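You operate a simulated robot arm through the tools that you are given. There is no shell and no other tool. Be economical: measure what you need, move in short steps, check, and stop when the job is done.

You are at the controls of a simulated robot arm. One attempt, no reset.

JOB
Take the blue tape roll and put it in the blue tray. Take the blue card on the white worktop and put it away on the shelf of the blue trolley. Fetch the purple drink bottle and stand it on top of the grey spare pedal. Put the black pulley on the near end of the window bench away on the shelf under the white table. Do these in any order. Set down upright: purple drink bottle.

The check looks at the end state, three seconds after you hand in, the way a careful person would. Anything else that was tipped, shoved, dropped, spilled or broken makes it a failure.

ROBOT AND FRAMES
A 7-joint arm with a three-finger gripper on a trunk, on a base that drives. Base frame: it is fixed to the floor where the robot stands at the start and does not move with it; the origin is under the middle of the robot, x ahead of it, y to its left, z up. Readings come in m, degrees, newtons and seconds.
With the tool pointing down near the work surface it reaches from about 0.48 to 0.92 m from the robot's upright axis, wherever it stands. Its first joint turns from -166.0 to 166.0 degrees. Places, roughly: black pulley (6x6x4 cm) [0.5, 5.3, 0.9]; blue card [0.75, -1.25, 1]; blue tape roll (9x9x3 cm) [0.5, 0.2, 1.4]; blue tray (29x17x5 cm) [0.7, 4.2, 0.8]; grey spare pedal (8x9x3 cm) [-1.9, -1.4, 0.8]; purple drink bottle (8x8x16 cm) [-1.4, -1.3, 0.9]; shelf of the blue trolley [-6.7, -1.7, 0.3]; shelf under the white table [-5.9, -1.4, 0.3]. Payload 2.69 kg.
The tool frame sits at the grasp point between the pads (the TCP): z along the fingers, y along the line on which they close. The tips reach 0.029 m beyond it. Largest opening 0.12 m; the body of the gripper starts 0.078 m behind the TCP.
Orientation is told as [roll, pitch, yaw] about the base's x, y, z axes, in that order, counted from this pose: with the fingers straight down and closing along the base's y, the tool's x points along the base's -x, its y along +y and its z along -z.

CONTROLS
- The arm moves only by the tool servo_tool. Its argument "motion" is one flat list of numbers, 7 for each row, row after row: the turn, a rotation vector about the tool's x, y, z in degrees, then the shift along the tool's x, y, z in m, then the gripper command, from -1 (shut) to 1 (fully open), values between in proportion. In form: [rx, ry, rz, tx, ty, tz, claw, rx, ry, rz, tx, ty, tz, claw, ...]. A call has 1 to 20 rows; each row is the pose to reach, as a shift and turn from the pose commanded when the call began, along the tool's axes at that moment. A row lasts 0.2 s, in which the tool goes at most 0.05 m and 8.6 degrees; a call with a longer step from one row to the next is refused whole, and so is a gripper value outside its range. A pose out of reach is approached as far as the arm can. The call stops where the force on the tool passes 40 N (or 10 N more than at its start, if that is more) or the arm is blocked; 0.2 s more then pass. The fingers move at their own pace and stop on an object; they squeeze with about 45 N. The grip force told is the motor's: it shows also when the fingers shut on nothing. Time passes only in rows, and 0.2 s behind the last, so rows that repeat a pose let the fingers close. It gives the time, the measured TCP pose, the force on the tool (base axes), the opening and the grip force at its end, in the units of the frame above (readings bear some noise), with the torque about the TCP (base axes, N m) and any sound that the robot's microphone picked up.
- Cameras (640 x 400 px; columns grow to the right, rows downward): "scene" is now at [0.2163, 0.1854, 1.5655]; the picture's right is [-0.06, -1.00, 0.00], its down [-0.02, 0.00, -1.00] and it looks along [1.00, -0.06, -0.02] (base axes); focal length 238 px, centre (320, 200). "wrist" rides on the gripper at [0.063, 0, -0.104] in the tool frame; the picture's right is [0.00, 1.00, 0.00], its down [-0.83, 0.00, -0.56] and it looks along [-0.56, 0.00, 0.83] (tool axes); focal length 275 px, centre (320, 200). There is no depth. A picture from a camera that has moved, and an enlarged one, comes with that camera's place and axes in the base frame and with its lens.
- camera(camera): a new picture of that camera. No time passes.
- lift_body(by): slides the trunk up (or, below 0, down) by that many m; the arm and the scene camera ride with it, the base frame stays. It gives what a move gives, with no picture.
- drive_base(legs): drives the robot by 1 to 6 legs, each [ahead, left, turn to the left] in m, m and degrees, along the robot's own axes; the way and the turn of a leg run together, so that a leg with both is an arc; at most 1.5 m and 180 degrees a leg. The arm and the cameras ride along, it lands a little off, and it stops where it bumps. It gives what a move gives.
- head_to(pan, tilt): turns the head with the scene camera to pan (to the left, within 143 degrees either way) and tilt (down, from -29 to 69), counted from straight ahead of the robot. It gives what a move gives.
- enlarge(camera, box): a new picture of the part [left, top, right, bottom] of that camera's present view, enlarged. No time passes.
- hand_in(): hands the job in; it is judged then, once.

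Work in short steps. Places have to be worked out from the pictures, the camera data and where the tool is seen: move nearer, look again, correct. Check each grasp and each placing, and mend what went wrong. You have 165 turns and 128 pictures in all, those below and enlarged ones among them. Open the gripper and draw the arm clear of the work before you hand the job in, unless the task says otherwise; then end with one line.

The tools are called after ">>>" by a JSON object that holds its "method" and its "body". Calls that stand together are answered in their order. servo_tool: Moves the arm, as the interface text tells. Its arguments: {"type":"object","properties":{"motion":{"type":"array","items":{"type":"number"}}},"required":["motion"]} The other tools are called the same way: lift_body (by) slides the trunk up or down; drive_base (legs) drives the base; head_to (pan, tilt) turns the head that bears the scene camera; camera (camera) takes a picture; enlarge (camera, box) takes an enlarged picture of a part of a camera's view; hand_in () hands the job in.

At the start:

```text
t: 0.0
tool_pos: [0.384, 0.19, 1.5441]
tcp_rot: [0.1, 0.0, 0.0]
ft_force: [0.8, -0.2, -0.2]
moment: [0.0, -0.02, -0.01]
width: 0.1197
gripper_force: 0.0
trunk travel left (down, up): [-0.5, 0.086]
robot x, y, heading: [-0.0043, -0.0016, 0.1]
head pan, tilt: [-3.3, 1.2]
```

scene: 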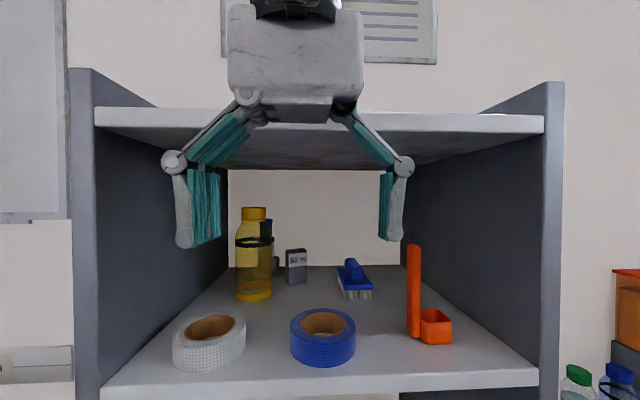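
wrist: 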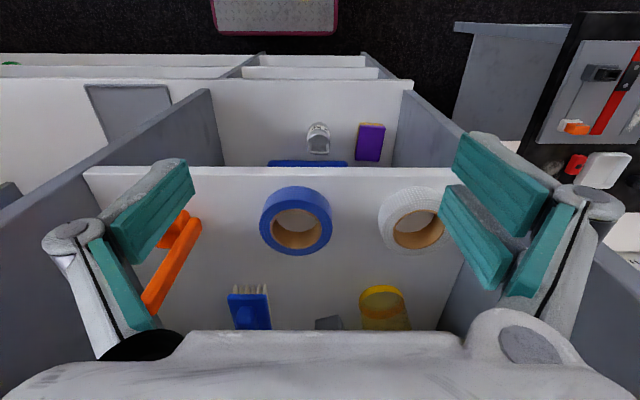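

The tape lies flat on a shelf bay with a board above it, so I need a slanted or forward grasp. I'll first survey the surroundings with the head.

>>> {"method": "head_to", "body": {"pan": 90, "tilt": 20}}

>>> {"method": "camera", "body": {"camera": "scene"}}

>>> {"method": "head_to", "body": {"pan": -90, "tilt": 20}}

>>> {"method": "camera", "body": {"camera": "scene"}}

>>> {"method": "head_to", "body": {"pan": -142, "tilt": 15}}

>>> {"method": "camera", "body": {"camera": "scene"}}

>>> {"method": "head_to", "body": {"pan": 142, "tilt": 15}}

>>> {"method": "camera", "body": {"camera": "scene"}}

```text
t: 1.7
tool_pos: [0.3847, 0.1901, 1.5443]
tcp_rot: [0.1, -0.1, 0.0]
ft_force: [-0.4, 0.9, -1.0]
moment: [0.01, 0.06, 0.0]
width: 0.1201
gripper_force: 0.1
trunk travel left (down, up): [-0.5, 0.086]
robot x, y, heading: [-0.0023, -0.0002, -0.1]
head pan, tilt: [90.0, 20.0]
```

```text
125 pictures are left
camera scene: at [0.126, 0.2838, 1.5351], right [1.0, 0.0, 0.0], down [0.0, -0.34, -0.94], along [0.0, 0.94, -0.34], focal length 238 px, centre (320, 200)
```

scene: 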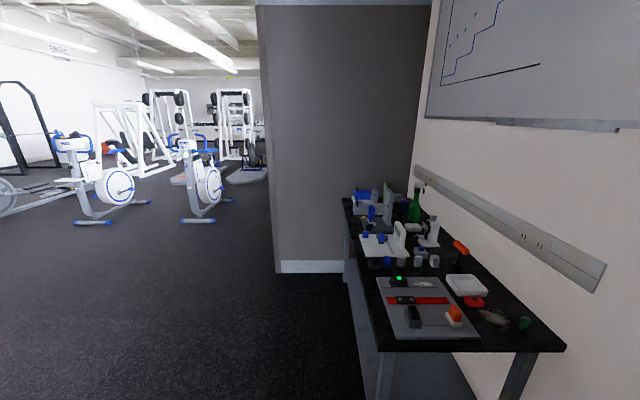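

```text
t: 4.4
tool_pos: [0.3853, 0.1904, 1.5449]
tcp_rot: [0.1, -0.1, -0.1]
ft_force: [-0.2, -0.9, -0.7]
moment: [-0.06, -0.03, -0.02]
width: 0.12
gripper_force: 0.1
trunk travel left (down, up): [-0.5, 0.086]
robot x, y, heading: [0.0007, 0.0021, 0.1]
head pan, tilt: [-90.0, 20.0]
```

```text
124 pictures are left
camera scene: at [0.1259, 0.0975, 1.5351], right [-1.0, 0.0, 0.0], down [0.0, 0.34, -0.94], along [0.0, -0.94, -0.34], focal length 238 px, centre (320, 200)
```

scene: 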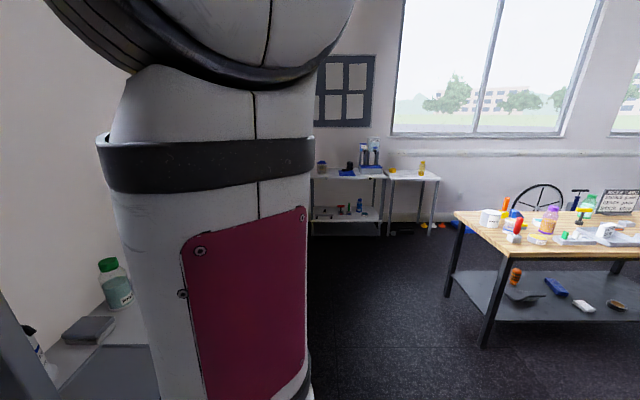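

```text
t: 5.6
tool_pos: [0.3842, 0.1905, 1.5448]
tcp_rot: [0.1, -0.1, 0.0]
ft_force: [-0.1, 0.8, 0.4]
moment: [0.0, 0.03, -0.03]
width: 0.1201
gripper_force: 0.1
trunk travel left (down, up): [-0.5, 0.086]
robot x, y, heading: [-0.0009, -0.0032, 0.2]
head pan, tilt: [-142.0, 15.0]
```

```text
123 pictures are left
camera scene: at [0.0523, 0.1331, 1.5432], right [-0.62, 0.79, 0.0], down [0.2, 0.16, -0.97], along [-0.76, -0.6, -0.26], focal length 238 px, centre (320, 200)
```

scene: 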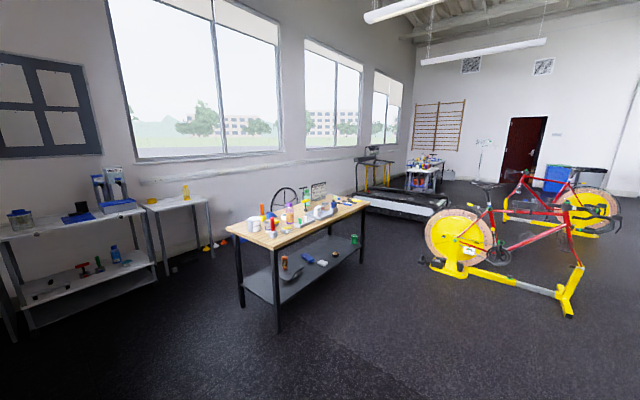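

```text
t: 9.5
tool_pos: [0.3843, 0.1913, 1.5441]
tcp_rot: [0.0, -0.1, 0.0]
ft_force: [0.3, -0.4, -0.4]
moment: [0.04, 0.02, 0.04]
width: 0.12
gripper_force: 0.1
trunk travel left (down, up): [-0.5, 0.086]
robot x, y, heading: [-0.0012, -0.0029, -0.1]
head pan, tilt: [142.0, 15.0]
```

```text
122 pictures are left
camera scene: at [0.0523, 0.2482, 1.5432], right [0.62, 0.79, 0.0], down [0.2, -0.16, -0.97], along [-0.76, 0.59, -0.26], focal length 238 px, centre (320, 200)
```

scene: 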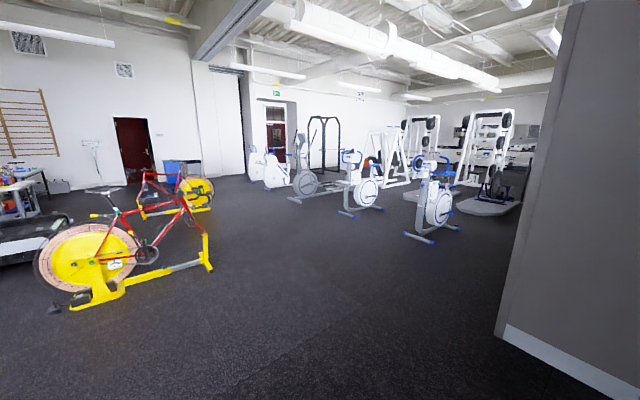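

The tray and pulley are beyond a partition at y≈2.3 (it ends at x≈-0.3). Now I back off 0.25 m for room and tilt the tool forward.

>>> {"method": "drive_base", "body": {"legs": [[-0.25, 0, 0]]}}

>>> {"method": "head_to", "body": {"pan": 0, "tilt": 25}}

>>> {"method": "servo_tool", "body": {"motion": [0, -8, 0, 0, 0, 0, 1, 0, -16, 0, 0, 0, 0, 1, 0, -24, 0, 0, 0, 0, 1, 0, -32, 0, 0, 0, 0, 1, 0, -40, 0, 0, 0, 0, 1, 0, -48, 0, 0, 0, 0, 1, 0, -56, 0, 0, 0, 0, 1, 0, -60, 0, 0, 0, 0, 1]}}

>>> {"method": "camera", "body": {"camera": "scene"}}

>>> {"method": "camera", "body": {"camera": "wrist"}}

```text
t: 11.3
tool_pos: [0.1329, 0.1903, 1.5442]
tcp_rot: [0.1, -0.1, -0.1]
ft_force: [-0.2, 0.5, -0.2]
moment: [-0.01, 0.0, 0.03]
width: 0.1198
gripper_force: 0.0
trunk travel left (down, up): [-0.5, 0.086]
robot x, y, heading: [-0.2531, 0.0004, -0.1]
head pan, tilt: [142.0, 15.0]
```

```text
t: 13.6
tool_pos: [0.1335, 0.1903, 1.5442]
tcp_rot: [0.0, -0.1, -0.1]
ft_force: [-0.8, 0.8, 0.1]
moment: [-0.05, -0.04, -0.02]
width: 0.1201
gripper_force: 0.0
trunk travel left (down, up): [-0.5, 0.086]
robot x, y, heading: [-0.2515, -0.0016, -0.1]
head pan, tilt: [0.0, 25.0]
```

```text
t: 15.4
tool_pos: [0.1334, 0.1908, 1.5443]
tcp_rot: [0.1, -60.3, -0.2]
ft_force: [-0.3, 0.5, 0.9]
moment: [-0.02, 0.02, 0.03]
width: 0.1202
gripper_force: 0.1
trunk travel left (down, up): [-0.5, 0.086]
robot x, y, heading: [-0.2543, 0.0027, -0.1]
head pan, tilt: [0.0, 25.0]
```

```text
121 pictures are left
camera scene: at [-0.0345, 0.1905, 1.527], right [0.0, -1.0, 0.0], down [-0.42, 0.0, -0.91], along [0.91, 0.0, -0.42], focal length 238 px, centre (320, 200)
```

scene: 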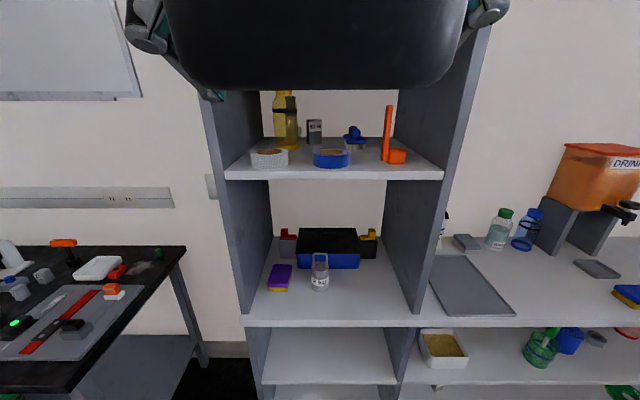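

```text
120 pictures are left
camera wrist: at [0.011, 0.1893, 1.5417], right [0.0, 1.0, 0.0], down [-0.07, 0.0, 1.0], along [1.0, 0.0, 0.07], focal length 275 px, centre (320, 200)
```

wrist: 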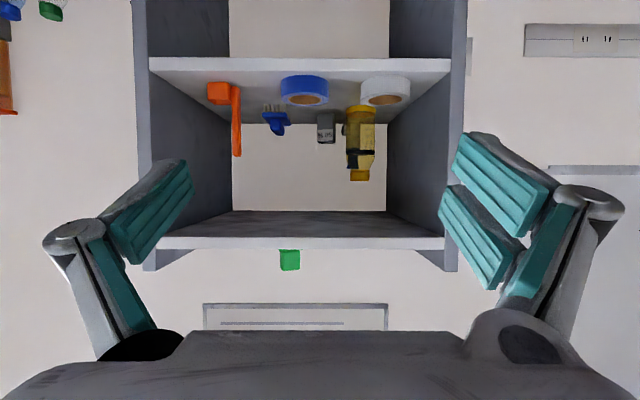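

Tape centre estimated at (0.53, 0.162, 1.377), shelf front at x≈0.47, surface ≈1.36. I go to a pre-grasp in front of it, tilting to 15° below level.

>>> {"method": "servo_tool", "body": {"motion": [0, -3, 0, 0.003, -0.005, 0.046, 1, 0, -6, 0, 0.006, -0.01, 0.092, 1, 0, -9, 0, 0.009, -0.015, 0.138, 1, 0, -12, 0, 0.012, -0.02, 0.184, 1, 0, -15, 0, 0.015, -0.025, 0.23, 1, 0, -15, 0, 0.0155, -0.029, 0.271, 1]}}

>>> {"method": "camera", "body": {"camera": "wrist"}}

>>> {"method": "camera", "body": {"camera": "scene"}}

```text
t: 16.3
tool_pos: [0.2444, 0.2151, 1.5827]
tcp_rot: [30.9, -82.0, -25.5]
ft_force: [0.0, 1.1, -1.6]
moment: [0.0, -0.03, -0.09]
width: 0.1201
gripper_force: 0.1
trunk travel left (down, up): [-0.5, 0.086]
robot x, y, heading: [-0.2545, -0.0014, -0.2]
head pan, tilt: [0.0, 25.0]
stopped in row 4: the arm was blocked; the commanded pose is now the measured one
```

```text
119 pictures are left
camera wrist: at [0.1342, 0.2074, 1.5334], right [-0.09, 0.99, 0.07], down [-0.45, -0.1, 0.89], along [0.89, 0.05, 0.45], focal length 275 px, centre (320, 200)
```

wrist: 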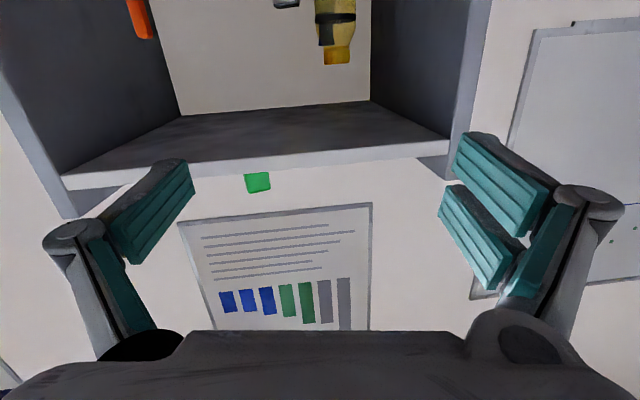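

```text
118 pictures are left
camera scene: at [-0.0732, 0.198, 1.4666], right [0.14, -0.99, 0.0], down [-0.93, -0.13, -0.34], along [0.34, 0.05, -0.94], focal length 238 px, centre (320, 200)
```

scene: 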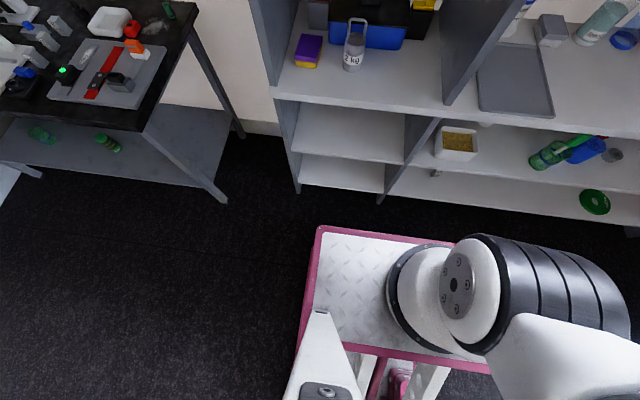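

The wrist pushed on the head. I pull the arm forward away from the head and straighten it.

>>> {"method": "servo_tool", "body": {"motion": [0, 0, 0, 0, 0, 0.04, 1, 0, 0, 0, 0, 0, 0.08, 1, 2.9, 3.9, -1.4, 0, -0.01, 0.11, 1, 5.8, 7.8, -2.8, 0, -0.02, 0.13, 1]}}

>>> {"method": "head_to", "body": {"pan": 0, "tilt": 25}}

>>> {"method": "camera", "body": {"camera": "wrist"}}

>>> {"method": "camera", "body": {"camera": "scene"}}

```text
t: 17.3
tool_pos: [0.3748, 0.2138, 1.5576]
tcp_rot: [-2.0, -74.8, 2.1]
ft_force: [-0.4, 0.6, 0.2]
moment: [0.0, 0.0, 0.04]
width: 0.1199
gripper_force: 0.1
trunk travel left (down, up): [-0.5, 0.086]
robot x, y, heading: [-0.2522, -0.0024, 0.1]
head pan, tilt: [0.0, 25.0]
```

```text
t: 17.9
tool_pos: [0.3747, 0.2114, 1.558]
tcp_rot: [-1.4, -74.9, 1.5]
ft_force: [-0.1, -0.4, -0.6]
moment: [0.01, 0.02, 0.02]
width: 0.1198
gripper_force: 0.0
trunk travel left (down, up): [-0.5, 0.086]
robot x, y, heading: [-0.2512, -0.0008, 0.1]
head pan, tilt: [0.0, 25.0]
```

```text
117 pictures are left
camera wrist: at [0.2574, 0.2104, 1.5249], right [0.0, 1.0, -0.01], down [-0.32, 0.01, 0.95], along [0.95, 0.01, 0.32], focal length 275 px, centre (320, 200)
```

wrist: 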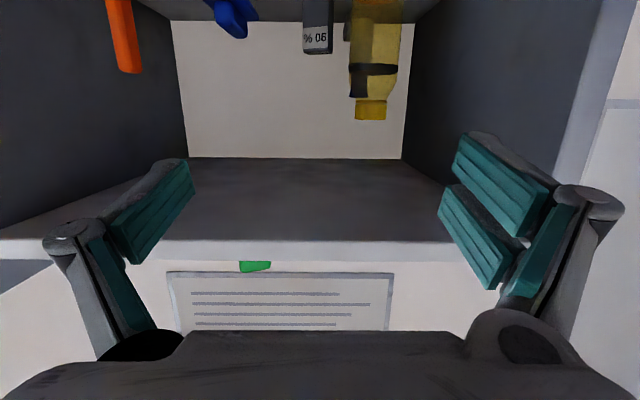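

```text
116 pictures are left
camera scene: at [-0.0633, 0.1969, 1.4741], right [0.1, -1.0, 0.0], down [-0.88, -0.09, -0.46], along [0.46, 0.05, -0.89], focal length 238 px, centre (320, 200)
```

scene: 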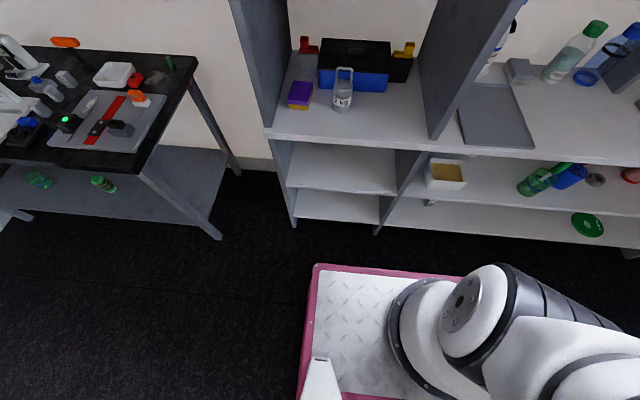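

The head is still not back to its tilt; lowering the arm should free it. I lower the tool to grasp height in front of the shelf.

>>> {"method": "servo_tool", "body": {"motion": [0, 0, 0, 0.04, -0.012, 0.015, 1, 0, 0, 0, 0.08, -0.024, 0.03, 1, 0, 0, 0, 0.12, -0.036, 0.045, 1, 0, 0, 0, 0.158, -0.049, 0.058, 1]}}

>>> {"method": "camera", "body": {"camera": "wrist"}}

>>> {"method": "camera", "body": {"camera": "scene"}}

```text
t: 18.6
tool_pos: [0.3935, 0.2227, 1.5802]
tcp_rot: [41.9, -83.1, -35.5]
ft_force: [-0.4, -0.1, -0.5]
moment: [-0.02, -0.02, -0.01]
width: 0.1201
gripper_force: 0.0
trunk travel left (down, up): [-0.5, 0.086]
robot x, y, heading: [-0.2488, 0.0014, -0.1]
head pan, tilt: [0.0, 25.0]
stopped in row 3: the arm was blocked; the commanded pose is now the measured one
```

```text
115 pictures are left
camera wrist: at [0.2843, 0.2139, 1.5271], right [-0.11, 0.99, 0.08], down [-0.47, -0.12, 0.88], along [0.88, 0.06, 0.48], focal length 275 px, centre (320, 200)
```

wrist: 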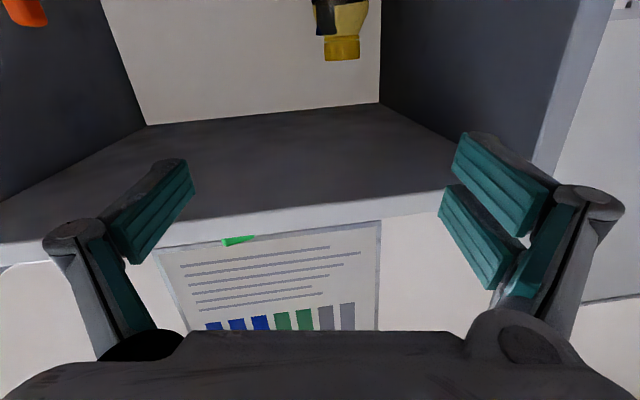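

```text
114 pictures are left
camera scene: at [-0.0756, 0.1992, 1.4648], right [0.17, -0.99, 0.0], down [-0.94, -0.16, -0.31], along [0.31, 0.05, -0.95], focal length 238 px, centre (320, 200)
```

scene: 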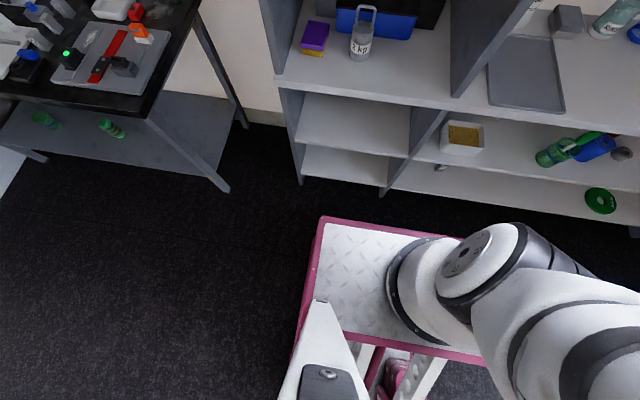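

The arm's forearm rests on the head (mast sits left of the arm at y≈+0.19). I'll back off, raise the arm and swing it to the right of the head.

>>> {"method": "drive_base", "body": {"legs": [[-0.25, 0, 0]]}}

>>> {"method": "servo_tool", "body": {"motion": [0, 0, 0, -0.03, 0, 0.02, 1, 0, 0, 0, -0.06, 0, 0.04, 1, 0, 0, 0, -0.08, -0.03, 0.04, 1, 0, 0, 0, -0.08, -0.08, 0.04, 1, 0, 0, 0, -0.08, -0.13, 0.04, 1, 0, 0, 0, -0.08, -0.18, 0.04, 1, 0, 0, 0, -0.08, -0.23, 0.04, 1, 0, 0, 0, -0.08, -0.28, 0.04, 1]}}

>>> {"method": "camera", "body": {"camera": "scene"}}

```text
t: 20.4
tool_pos: [0.1422, 0.2225, 1.5792]
tcp_rot: [41.6, -83.0, -35.1]
ft_force: [0.8, -0.5, 0.0]
moment: [-0.01, 0.01, 0.0]
width: 0.1202
gripper_force: 0.1
trunk travel left (down, up): [-0.5, 0.086]
robot x, y, heading: [-0.5022, 0.0005, -0.1]
head pan, tilt: [0.0, 25.0]
```

```text
t: 22.2
tool_pos: [0.2232, -0.0533, 1.6315]
tcp_rot: [40.8, -83.0, -34.3]
ft_force: [-0.6, 0.3, 0.0]
moment: [-0.04, 0.0, -0.12]
width: 0.1201
gripper_force: 0.1
trunk travel left (down, up): [-0.5, 0.086]
robot x, y, heading: [-0.5051, 0.0029, 0.1]
head pan, tilt: [0.0, 25.0]
```

```text
113 pictures are left
camera scene: at [-0.2856, 0.1919, 1.5269], right [0.0, -1.0, 0.0], down [-0.42, 0.0, -0.91], along [0.91, 0.0, -0.42], focal length 238 px, centre (320, 200)
```

scene: 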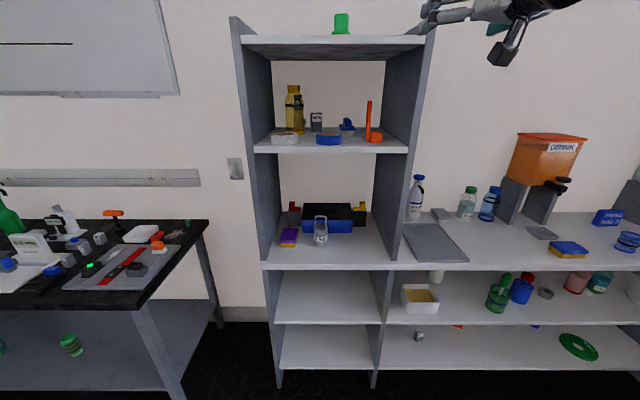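

Head is free again. I shift the base left so the tape lies to the arm's right side, and straighten the tool.

>>> {"method": "drive_base", "body": {"legs": [[0, 0.28, 0]]}}

>>> {"method": "servo_tool", "body": {"motion": [3.5, 4.6, -1.6, 0, 0, 0, 1, 7, 9.3, -3.3, 0, 0, 0, 1]}}

```text
t: 24.2
tool_pos: [0.2221, 0.2259, 1.6316]
tcp_rot: [41.6, -82.9, -35.2]
ft_force: [-0.7, -0.2, 0.5]
moment: [0.0, 0.02, 0.01]
width: 0.1203
gripper_force: 0.0
trunk travel left (down, up): [-0.5, 0.086]
robot x, y, heading: [-0.5001, 0.2826, 0.1]
head pan, tilt: [0.0, 25.0]
```

```text
t: 24.8
tool_pos: [0.2216, 0.226, 1.631]
tcp_rot: [0.7, -75.1, -1.0]
ft_force: [0.3, -0.6, -0.8]
moment: [0.02, 0.01, 0.01]
width: 0.12
gripper_force: 0.1
trunk travel left (down, up): [-0.5, 0.086]
robot x, y, heading: [-0.5048, 0.2815, 0.0]
head pan, tilt: [0.0, 25.0]
```

Now I lower the tool to z≈1.39 with y aligned on the tape, still well in front of the shelf.

>>> {"method": "servo_tool", "body": {"motion": [0, 0, 0, 0.04, -0.011, 0.007, 1, 0, 0, 0, 0.08, -0.022, 0.014, 1, 0, 0, 0, 0.12, -0.033, 0.021, 1, 0, 0, 0, 0.16, -0.044, 0.028, 1, 0, 0, 0, 0.2, -0.055, 0.035, 1, 0, 0, 0, 0.2387, -0.064, 0.0415, 1]}}

>>> {"method": "camera", "body": {"camera": "wrist"}}

>>> {"method": "camera", "body": {"camera": "scene"}}

```text
t: 26.2
tool_pos: [0.1999, 0.1638, 1.3898]
tcp_rot: [0.7, -75.2, -0.9]
ft_force: [-1.3, 0.6, -0.1]
moment: [-0.02, 0.0, -0.01]
width: 0.1201
gripper_force: 0.1
trunk travel left (down, up): [-0.5, 0.086]
robot x, y, heading: [-0.5029, 0.2831, -0.2]
head pan, tilt: [0.0, 25.0]
```

```text
112 pictures are left
camera wrist: at [0.0828, 0.1627, 1.3551], right [0.0, 1.0, 0.0], down [-0.33, 0.0, 0.95], along [0.95, 0.0, 0.33], focal length 275 px, centre (320, 200)
```

wrist: 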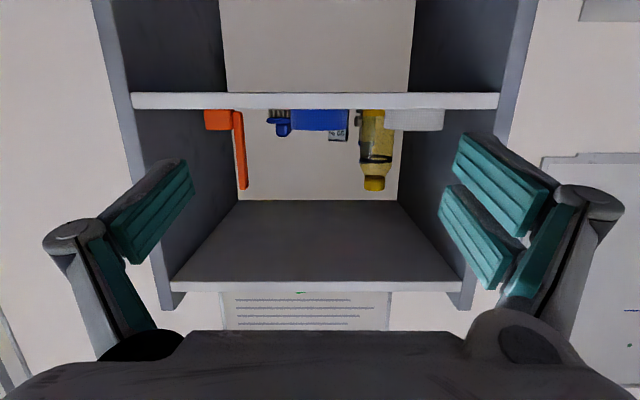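

```text
111 pictures are left
camera scene: at [-0.2854, 0.473, 1.527], right [0.0, -1.0, 0.0], down [-0.42, 0.0, -0.91], along [0.91, 0.0, -0.42], focal length 238 px, centre (320, 200)
```

scene: 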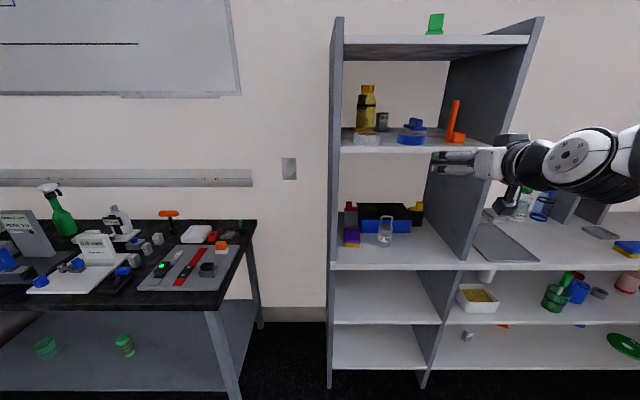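

Tape centre is confirmed at y≈0.163, x≈0.53, z 1.36–1.39. I drive 0.2 m forward and recheck.

>>> {"method": "drive_base", "body": {"legs": [[0.2, 0, 0]]}}

>>> {"method": "camera", "body": {"camera": "wrist"}}

```text
t: 27.8
tool_pos: [0.3991, 0.1629, 1.3893]
tcp_rot: [0.8, -75.1, -0.7]
ft_force: [-0.5, -0.2, -1.0]
moment: [-0.01, 0.02, -0.01]
width: 0.1203
gripper_force: 0.1
trunk travel left (down, up): [-0.5, 0.086]
robot x, y, heading: [-0.3047, 0.286, -0.3]
head pan, tilt: [0.0, 25.0]
```

```text
110 pictures are left
camera wrist: at [0.2818, 0.1618, 1.3555], right [0.0, 1.0, 0.0], down [-0.32, 0.0, 0.95], along [0.95, 0.0, 0.32], focal length 275 px, centre (320, 200)
```

wrist: 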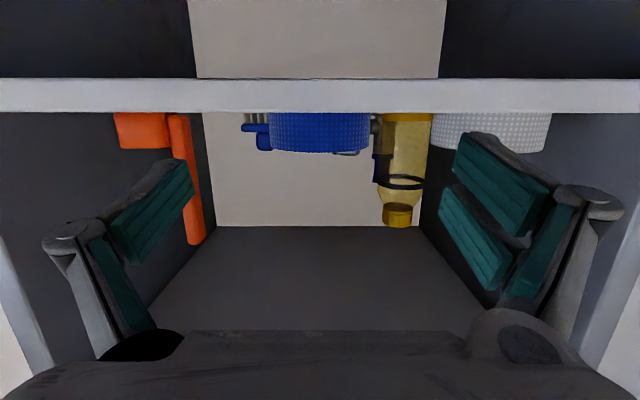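

Tape at (0.533, 0.162). I slide forward level around it with the opening at about 0.108.

>>> {"method": "servo_tool", "body": {"motion": [0, 0, 0, -0.008, 0, 0.032, 0.8, 0, 0, 0, -0.016, 0, 0.065, 0.8, 0, 0, 0, -0.0235, 0, 0.097, 0.8, 0, 0, 0, -0.0313, 0, 0.1295, 0.8]}}

>>> {"method": "camera", "body": {"camera": "wrist"}}

>>> {"method": "enlarge", "body": {"camera": "scene", "box": [300, 60, 560, 222]}}

```text
t: 28.8
tool_pos: [0.5326, 0.1621, 1.387]
tcp_rot: [0.8, -75.1, -0.9]
ft_force: [-1.1, 0.1, -0.5]
moment: [-0.02, 0.02, 0.01]
width: 0.1078
gripper_force: 0.1
trunk travel left (down, up): [-0.5, 0.086]
robot x, y, heading: [-0.3039, 0.2796, -0.1]
head pan, tilt: [0.0, 25.0]
```

```text
109 pictures are left
camera wrist: at [0.4164, 0.1617, 1.353], right [0.0, 1.0, 0.0], down [-0.32, 0.0, 0.95], along [0.95, 0.0, 0.32], focal length 275 px, centre (320, 200)
```

wrist: 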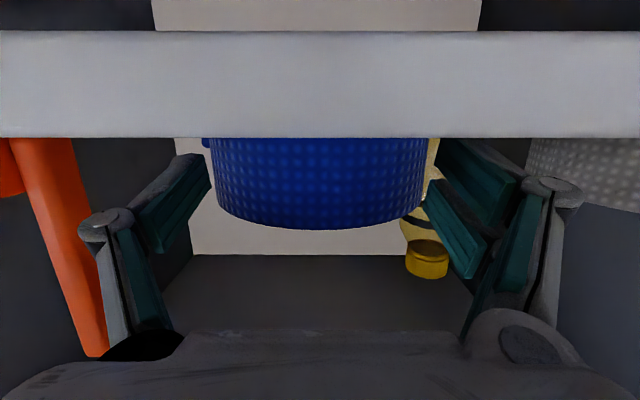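

```text
2.46 times, centred on (430, 141) of scene
camera zoom: at [-0.0866, 0.4725, 1.5271], right [0.0, -1.0, 0.0], down [-0.42, 0.0, -0.91], along [0.91, 0.0, -0.42], focal length 587 px, centre (49, 345)
```

zoom: 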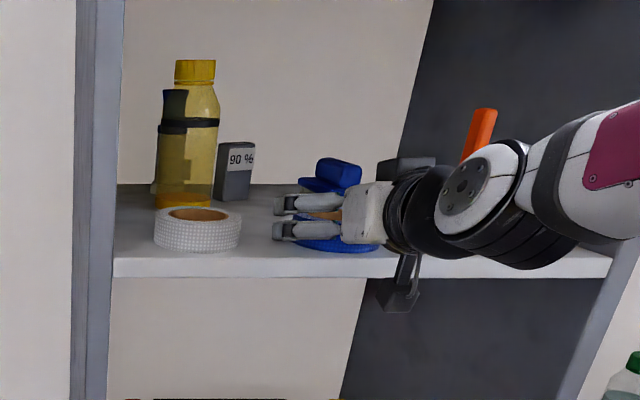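

The fingers straddle the tape. I close the grip and then lift slightly.

>>> {"method": "servo_tool", "body": {"motion": [0, 0, 0, 0, 0, 0, -1, 0, 0, 0, 0, 0, 0, -1, 0, 0, 0, 0, 0, 0, -1, 0, 0, 0, -0.02, 0, 0, -1, 0, 0, 0, -0.05, 0, 0, -1]}}

>>> {"method": "camera", "body": {"camera": "wrist"}}

```text
t: 30.0
tool_pos: [0.5451, 0.1631, 1.436]
tcp_rot: [0.7, -75.2, -0.8]
ft_force: [0.6, -0.2, -0.4]
moment: [0.01, 0.0, 0.03]
width: 0.0881
gripper_force: 45.0
trunk travel left (down, up): [-0.5, 0.086]
robot x, y, heading: [-0.3069, 0.2848, -0.1]
head pan, tilt: [0.0, 25.0]
```

```text
107 pictures are left
camera wrist: at [0.4286, 0.1618, 1.401], right [0.0, 1.0, 0.0], down [-0.32, 0.0, 0.95], along [0.95, 0.0, 0.32], focal length 275 px, centre (320, 200)
```

wrist: 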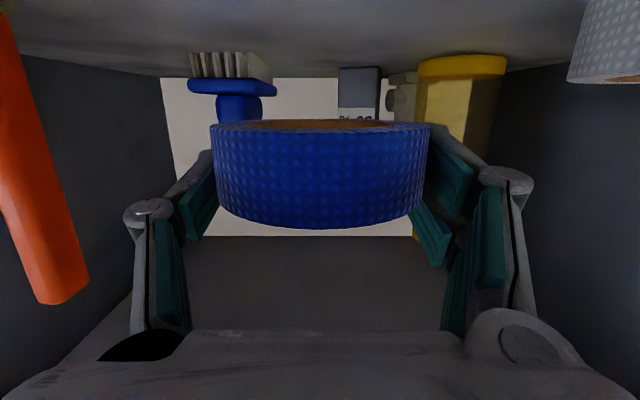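

The tape is held. I retreat from the shelf, turn left and drive up towards the partition gap at x≈-0.9.

>>> {"method": "drive_base", "body": {"legs": [[-0.6, 0, 0], [0, 0, 90], [1.3, 0, 0]]}}

>>> {"method": "head_to", "body": {"pan": 0, "tilt": 20}}

>>> {"method": "camera", "body": {"camera": "scene"}}

>>> {"method": "camera", "body": {"camera": "wrist"}}

```text
t: 43.4
tool_pos: [-0.8173, 2.4462, 1.4341]
tcp_rot: [0.8, -75.2, 90.2]
ft_force: [-0.1, 0.6, -0.7]
moment: [0.0, 0.0, 0.01]
width: 0.0879
gripper_force: 45.2
trunk travel left (down, up): [-0.5, 0.086]
robot x, y, heading: [-0.9249, 1.5971, 91.1]
head pan, tilt: [0.0, 25.0]
```

```text
t: 44.1
tool_pos: [-0.8169, 2.4465, 1.4342]
tcp_rot: [0.7, -75.2, 90.2]
ft_force: [0.7, 0.2, -1.2]
moment: [0.01, 0.02, 0.02]
width: 0.0879
gripper_force: 45.4
trunk travel left (down, up): [-0.5, 0.086]
robot x, y, heading: [-0.9208, 1.5946, 91.0]
head pan, tilt: [0.0, 20.0]
```

```text
106 pictures are left
camera scene: at [-1.1154, 1.8122, 1.5351], right [1.0, 0.02, 0.0], down [0.01, -0.34, -0.94], along [-0.02, 0.94, -0.34], focal length 238 px, centre (320, 200)
```

scene: 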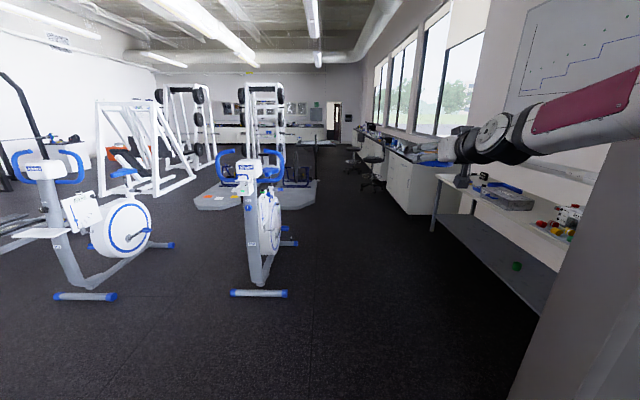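

```text
105 pictures are left
camera wrist: at [-0.8157, 2.3299, 1.4008], right [-1.0, -0.02, 0.0], down [0.0, -0.32, 0.95], along [-0.02, 0.95, 0.32], focal length 275 px, centre (320, 200)
```

wrist: 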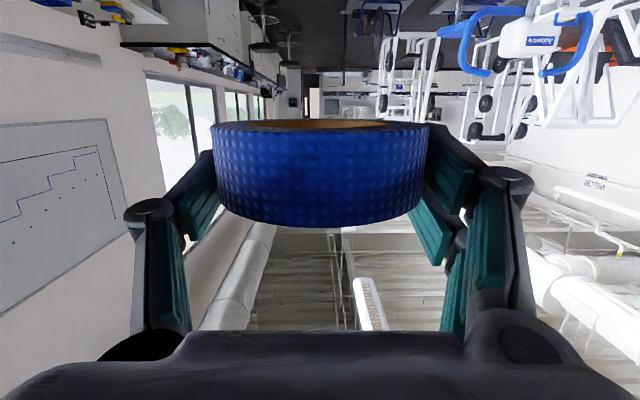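

The gap is clear: the rower's base reaches x≈-1.42, partition ends at -0.31. I drive through, edge toward the table and turn to face it.

>>> {"method": "drive_base", "body": {"legs": [[1.45, 0, 0], [1.1, -0.3, 0], [0, 0, -91]]}}

>>> {"method": "head_to", "body": {"pan": 0, "tilt": 35}}

>>> {"method": "camera", "body": {"camera": "scene"}}

```text
t: 60.6
tool_pos: [0.1945, 4.0376, 1.4354]
tcp_rot: [0.7, -75.2, -0.9]
ft_force: [0.0, -0.6, -1.6]
moment: [-0.03, 0.01, 0.03]
width: 0.0883
gripper_force: 44.8
trunk travel left (down, up): [-0.5, 0.086]
robot x, y, heading: [-0.6543, 4.1589, -0.1]
head pan, tilt: [0.0, 20.0]
```

```text
t: 61.4
tool_pos: [0.193, 4.0374, 1.4346]
tcp_rot: [0.7, -75.2, -0.9]
ft_force: [0.3, -0.6, -1.1]
moment: [-0.03, 0.03, -0.02]
width: 0.0882
gripper_force: 45.3
trunk travel left (down, up): [-0.5, 0.086]
robot x, y, heading: [-0.655, 4.1599, -0.2]
head pan, tilt: [0.0, 35.0]
```

```text
104 pictures are left
camera scene: at [-0.4404, 4.3485, 1.5113], right [0.0, -1.0, 0.0], down [-0.57, 0.0, -0.82], along [0.82, 0.0, -0.57], focal length 238 px, centre (320, 200)
```

scene: 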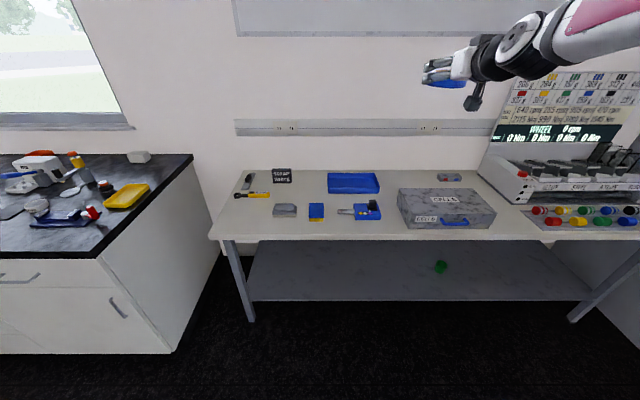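

The tray seems at about (0.755, 4.155). I enlarge to see the tray and its neighbours.

>>> {"method": "enlarge", "body": {"camera": "scene", "box": [260, 140, 480, 278]}}

```text
2.90 times, centred on (370, 209) of scene
camera zoom: at [-0.4404, 4.3485, 1.5113], right [0.0, -1.0, 0.0], down [-0.57, 0.0, -0.82], along [0.82, 0.0, -0.57], focal length 691 px, centre (175, 174)
```

zoom: 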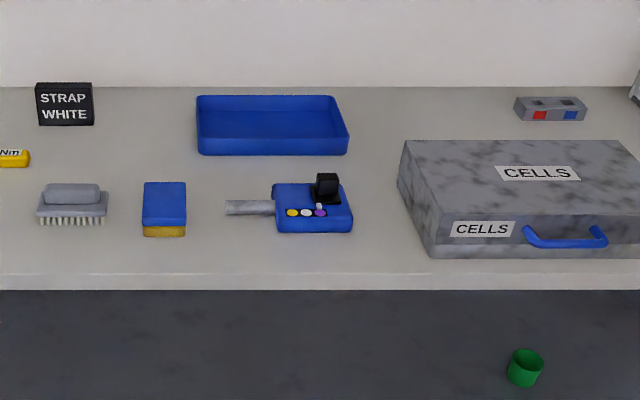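

Tray empty, centre ≈(0.758, 4.158), table top ≈0.78. I lower the trunk 0.4, then drive up to the table.

>>> {"method": "lift_body", "body": {"by": -0.4}}

>>> {"method": "drive_base", "body": {"legs": [[0.45, 0.12, 0]]}}

>>> {"method": "camera", "body": {"camera": "scene"}}

```text
t: 65.2
tool_pos: [0.1949, 4.0368, 1.0355]
tcp_rot: [0.6, -75.2, -0.9]
ft_force: [-0.5, -0.1, -0.2]
moment: [0.02, 0.01, -0.01]
width: 0.0885
gripper_force: 45.0
trunk travel left (down, up): [-0.1, 0.486]
robot x, y, heading: [-0.6544, 4.1581, -0.1]
head pan, tilt: [0.0, 35.0]
```

```text
t: 68.0
tool_pos: [0.645, 4.1586, 1.036]
tcp_rot: [0.6, -75.2, -0.9]
ft_force: [-0.4, 1.3, -0.9]
moment: [0.0, -0.01, 0.04]
width: 0.0881
gripper_force: 44.8
trunk travel left (down, up): [-0.1, 0.486]
robot x, y, heading: [-0.2045, 4.2765, -0.2]
head pan, tilt: [0.0, 35.0]
```

```text
102 pictures are left
camera scene: at [0.183, 4.4677, 1.1106], right [0.0, -1.0, 0.0], down [-0.57, 0.0, -0.82], along [0.82, 0.0, -0.57], focal length 238 px, centre (320, 200)
```

scene: 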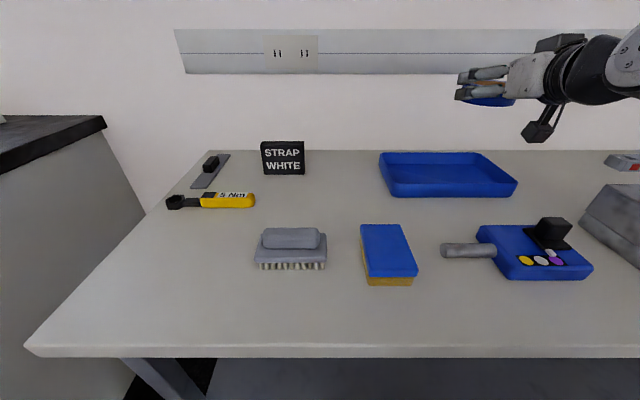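

I tilt the tool down to 45° here and look with the wrist camera for the tray.

>>> {"method": "servo_tool", "body": {"motion": [0, 7.5, 0, 0, 0, 0, -1, 0, 15, 0, 0, 0, 0, -1, 0, 22.5, 0, 0, 0, 0, -1, 0, 30, 0, 0, 0, 0, -1]}}

>>> {"method": "camera", "body": {"camera": "wrist"}}

>>> {"method": "camera", "body": {"camera": "scene"}}

```text
t: 69.0
tool_pos: [0.6456, 4.1584, 1.0354]
tcp_rot: [0.3, -45.2, -0.4]
ft_force: [0.1, 0.6, -1.6]
moment: [0.04, 0.0, -0.01]
width: 0.0881
gripper_force: 45.6
trunk travel left (down, up): [-0.1, 0.486]
robot x, y, heading: [-0.2019, 4.2743, -0.1]
head pan, tilt: [0.0, 35.0]
```

```text
101 pictures are left
camera wrist: at [0.5263, 4.1565, 1.0644], right [0.0, 1.0, 0.0], down [0.19, 0.0, 0.98], along [0.98, 0.0, -0.19], focal length 275 px, centre (320, 200)
```

wrist: 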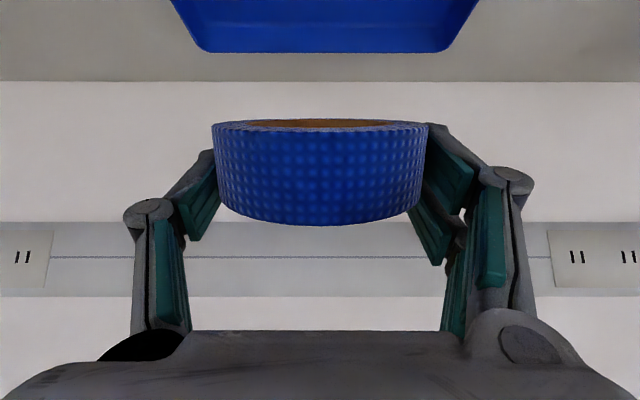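

```text
100 pictures are left
camera scene: at [0.1829, 4.4676, 1.1107], right [0.0, -1.0, 0.0], down [-0.57, 0.0, -0.82], along [0.82, 0.0, -0.57], focal length 238 px, centre (320, 200)
```

scene: 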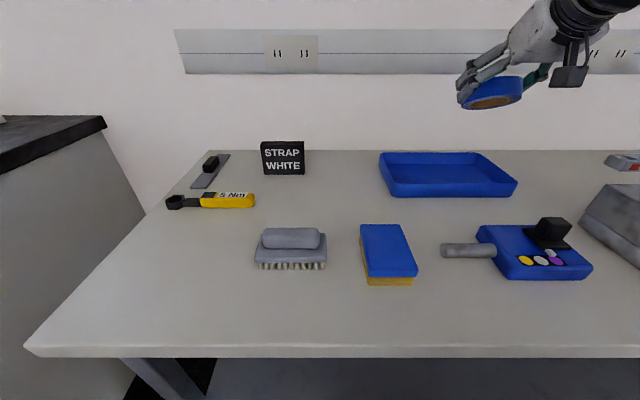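

Combining views: table ≈0.797, tray centre ≈(0.715, 4.156), rim ≈0.847. I move above the tray to z 0.90.

>>> {"method": "servo_tool", "body": {"motion": [0, 0, 0, 0.011, 0, 0.037, -1, 0, 0, 0, 0.022, 0, 0.074, -1, 0, 0, 0, 0.033, 0, 0.111, -1, 0, 0, 0, 0.043, 0, 0.148, -1]}}

>>> {"method": "camera", "body": {"camera": "scene"}}

>>> {"method": "camera", "body": {"camera": "wrist"}}

```text
t: 70.0
tool_pos: [0.7194, 4.1565, 0.8992]
tcp_rot: [0.2, -45.3, -0.4]
ft_force: [0.4, -0.3, -0.5]
moment: [0.01, 0.04, -0.01]
width: 0.0884
gripper_force: 44.9
trunk travel left (down, up): [-0.1, 0.486]
robot x, y, heading: [-0.2048, 4.2756, -0.3]
head pan, tilt: [0.0, 35.0]
```

```text
99 pictures are left
camera scene: at [0.1828, 4.4677, 1.1107], right [0.0, -1.0, 0.0], down [-0.57, 0.0, -0.82], along [0.82, 0.0, -0.57], focal length 238 px, centre (320, 200)
```

scene: 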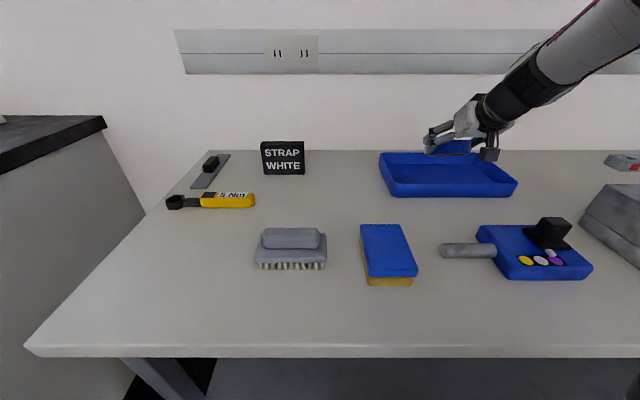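

```text
98 pictures are left
camera wrist: at [0.6011, 4.1559, 0.9279], right [0.0, 1.0, 0.0], down [0.19, 0.0, 0.98], along [0.98, 0.0, -0.19], focal length 275 px, centre (320, 200)
```

wrist: 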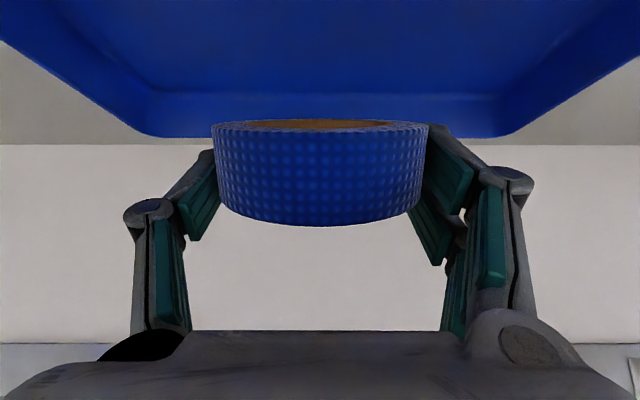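

Back rim at x≈0.785, so tray centre ≈0.703. I lower into the tray.

>>> {"method": "servo_tool", "body": {"motion": [0, 0, 0, 0.021, 0, 0.012, -1, 0, 0, 0, 0.0417, 0, 0.0247, -1, 0, 0, 0, 0.0417, 0, 0.0247, -1]}}

>>> {"method": "enlarge", "body": {"camera": "scene", "box": [360, 90, 560, 215]}}

```text
t: 70.8
tool_pos: [0.7075, 4.1581, 0.8541]
tcp_rot: [0.3, -45.5, -0.3]
ft_force: [1.7, 0.8, 15.9]
moment: [0.04, -0.59, 0.04]
width: 0.0882
gripper_force: 45.3
trunk travel left (down, up): [-0.1, 0.486]
robot x, y, heading: [-0.2037, 4.2833, -0.2]
head pan, tilt: [0.0, 35.0]
```

```text
3.20 times, centred on (460, 152) of scene
camera zoom: at [0.1826, 4.4678, 1.1109], right [0.0, -1.0, 0.0], down [-0.57, 0.0, -0.82], along [0.82, 0.0, -0.57], focal length 763 px, centre (-128, 352)
```

zoom: 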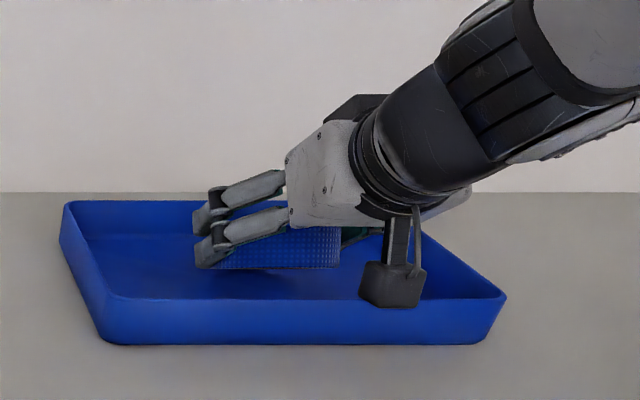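

The tape's front edge rests on the tray floor (16 N). I ease up, open, and withdraw.

>>> {"method": "servo_tool", "body": {"motion": [0, 0, 0, -0.002, 0, -0.002, -1, 0, 0, 0, -0.002, 0, -0.002, 0.9, 0, 0, 0, -0.002, 0, -0.002, 0.9, 0, 0, 0, -0.002, 0, -0.002, 0.9, 0, 0, 0, -0.02, 0, -0.02, 0.9, 0, 0, 0, -0.05, 0, -0.05, 0.9, 0, 0, 0, -0.08, 0, -0.08, 0.9, 0, 0, 0, -0.11, 0, -0.11, 0.9]}}

>>> {"method": "camera", "body": {"camera": "scene"}}

>>> {"method": "camera", "body": {"camera": "wrist"}}

```text
t: 72.6
tool_pos: [0.708, 4.1577, 1.0083]
tcp_rot: [0.3, -45.0, -0.4]
ft_force: [-0.2, 0.3, -0.1]
moment: [-0.03, 0.02, 0.02]
width: 0.1139
gripper_force: 0.1
trunk travel left (down, up): [-0.1, 0.486]
robot x, y, heading: [-0.2042, 4.2783, 0.0]
head pan, tilt: [0.0, 35.0]
```

```text
96 pictures are left
camera scene: at [0.1831, 4.4677, 1.1106], right [0.0, -1.0, 0.0], down [-0.57, 0.0, -0.82], along [0.82, 0.0, -0.57], focal length 238 px, centre (320, 200)
```

scene: 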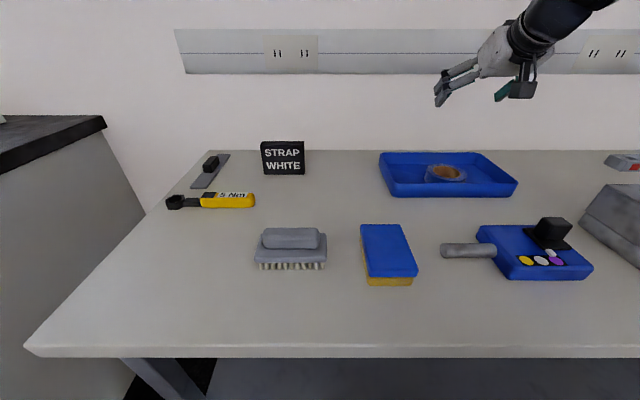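

```text
95 pictures are left
camera wrist: at [0.5893, 4.1567, 1.0379], right [0.0, 1.0, 0.0], down [0.19, 0.0, 0.98], along [0.98, 0.0, -0.19], focal length 275 px, centre (320, 200)
```

wrist: 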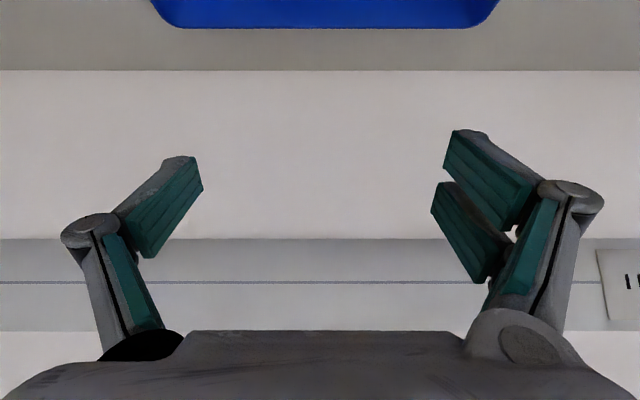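

The tape lies flat in the tray. Next the pulley: raise trunk, back off, move left along to the window bench.

>>> {"method": "lift_body", "body": {"by": 0.3}}

>>> {"method": "drive_base", "body": {"legs": [[-0.4, 0, 0], [0, 1.15, 0]]}}

>>> {"method": "camera", "body": {"camera": "scene"}}

```text
t: 75.6
tool_pos: [0.7077, 4.1585, 1.308]
tcp_rot: [0.3, -45.2, -0.3]
ft_force: [0.5, 0.2, -0.6]
moment: [-0.01, -0.03, -0.02]
width: 0.114
gripper_force: 0.0
trunk travel left (down, up): [-0.4, 0.186]
robot x, y, heading: [-0.2041, 4.2779, -0.1]
head pan, tilt: [0.0, 35.0]
```

```text
t: 83.5
tool_pos: [0.3122, 5.2921, 1.308]
tcp_rot: [0.4, -45.1, -0.8]
ft_force: [0.6, -0.4, 0.5]
moment: [0.03, -0.02, 0.03]
width: 0.114
gripper_force: 0.0
trunk travel left (down, up): [-0.4, 0.186]
robot x, y, heading: [-0.5998, 5.4173, -0.8]
head pan, tilt: [0.0, 35.0]
```

```text
94 pictures are left
camera scene: at [-0.3044, 5.6066, 1.4106], right [-0.01, -1.0, 0.0], down [-0.57, 0.01, -0.82], along [0.82, -0.01, -0.57], focal length 238 px, centre (320, 200)
```

scene: 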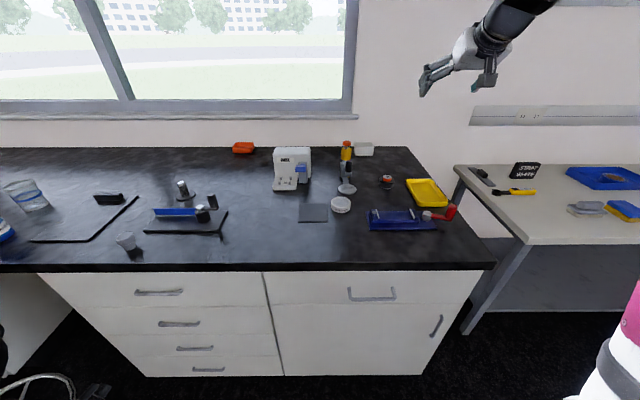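

>>> {"method": "enlarge", "body": {"camera": "scene", "box": [260, 130, 480, 268]}}

>>> {"method": "enlarge", "body": {"camera": "scene", "box": [60, 130, 280, 268]}}

```text
2.90 times, centred on (370, 199) of scene
camera zoom: at [-0.3044, 5.6066, 1.4106], right [-0.01, -1.0, 0.0], down [-0.57, 0.01, -0.82], along [0.82, -0.01, -0.57], focal length 691 px, centre (175, 203)
```

zoom: 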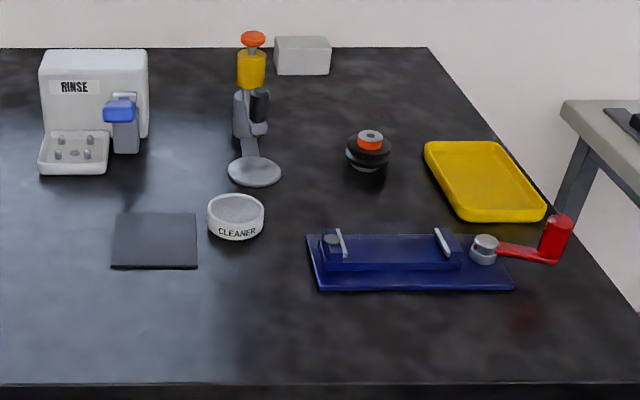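

```text
2.90 times, centred on (170, 199) of scene
camera zoom: at [-0.3044, 5.6066, 1.4106], right [-0.01, -1.0, 0.0], down [-0.57, 0.01, -0.82], along [0.82, -0.01, -0.57], focal length 691 px, centre (755, 203)
```

zoom: 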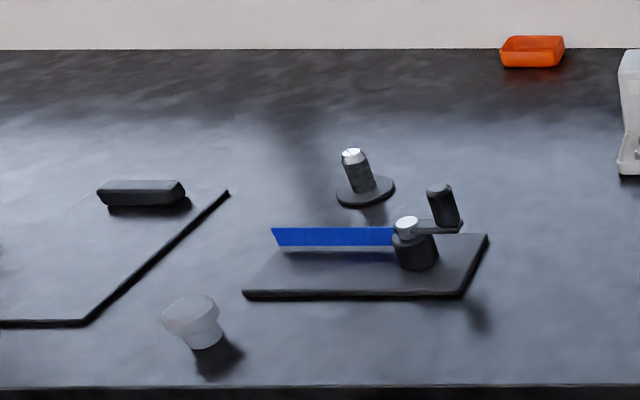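

The pulley (black, orange hub) is near (0.52, 5.33). I drive 0.2 ahead, then lower the trunk and look from above with the tool pitched down.

>>> {"method": "drive_base", "body": {"legs": [[0.2, 0.03, 0.8]]}}

>>> {"method": "servo_tool", "body": {"motion": [0, 8, 0, -0.02, 0, -0.03, 0.6, 0, 16, 0, -0.04, 0, -0.06, 0.6, 0, 24, 0, -0.06, 0, -0.09, 0.6, 0, 32, 0, -0.06, 0, -0.12, 0.6, 0, 40, 0, -0.06, 0, -0.12, 0.6]}}

>>> {"method": "camera", "body": {"camera": "wrist"}}

>>> {"method": "camera", "body": {"camera": "scene"}}

```text
t: 85.1
tool_pos: [0.5166, 5.3356, 1.3089]
tcp_rot: [0.3, -45.1, 0.1]
ft_force: [0.3, 0.2, -1.2]
moment: [-0.01, 0.0, 0.03]
width: 0.114
gripper_force: 0.1
trunk travel left (down, up): [-0.4, 0.186]
robot x, y, heading: [-0.3948, 5.4472, -0.1]
head pan, tilt: [0.0, 35.0]
```

```text
t: 86.3
tool_pos: [0.4414, 5.3375, 1.3977]
tcp_rot: [0.2, -11.8, 0.2]
ft_force: [0.4, -0.1, 0.7]
moment: [-0.01, -0.05, 0.01]
width: 0.0957
gripper_force: 0.1
out of reach, approached as far as the arm can: row 3, 4, 5
trunk travel left (down, up): [-0.4, 0.186]
robot x, y, heading: [-0.3928, 5.4459, 0.4]
head pan, tilt: [0.0, 35.0]
```

```text
91 pictures are left
camera wrist: at [0.3572, 5.3362, 1.4871], right [-0.01, 1.0, 0.0], down [0.7, 0.0, 0.71], along [0.71, 0.01, -0.7], focal length 275 px, centre (320, 200)
```

wrist: 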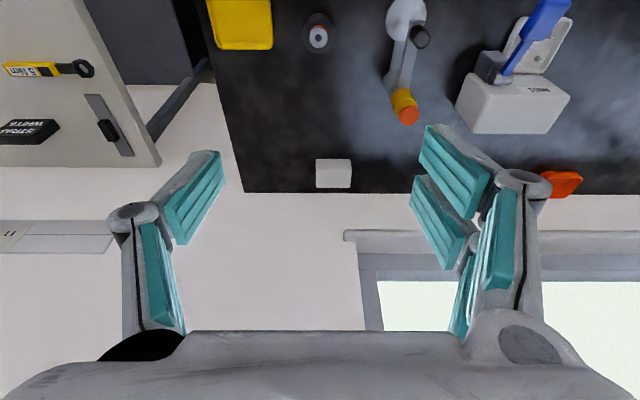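

```text
90 pictures are left
camera scene: at [-0.1049, 5.6406, 1.4106], right [0.01, -1.0, 0.0], down [-0.57, 0.0, -0.82], along [0.82, 0.01, -0.57], focal length 238 px, centre (320, 200)
```

scene: 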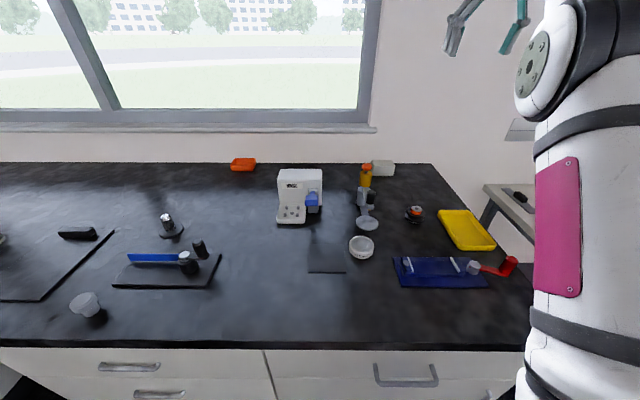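

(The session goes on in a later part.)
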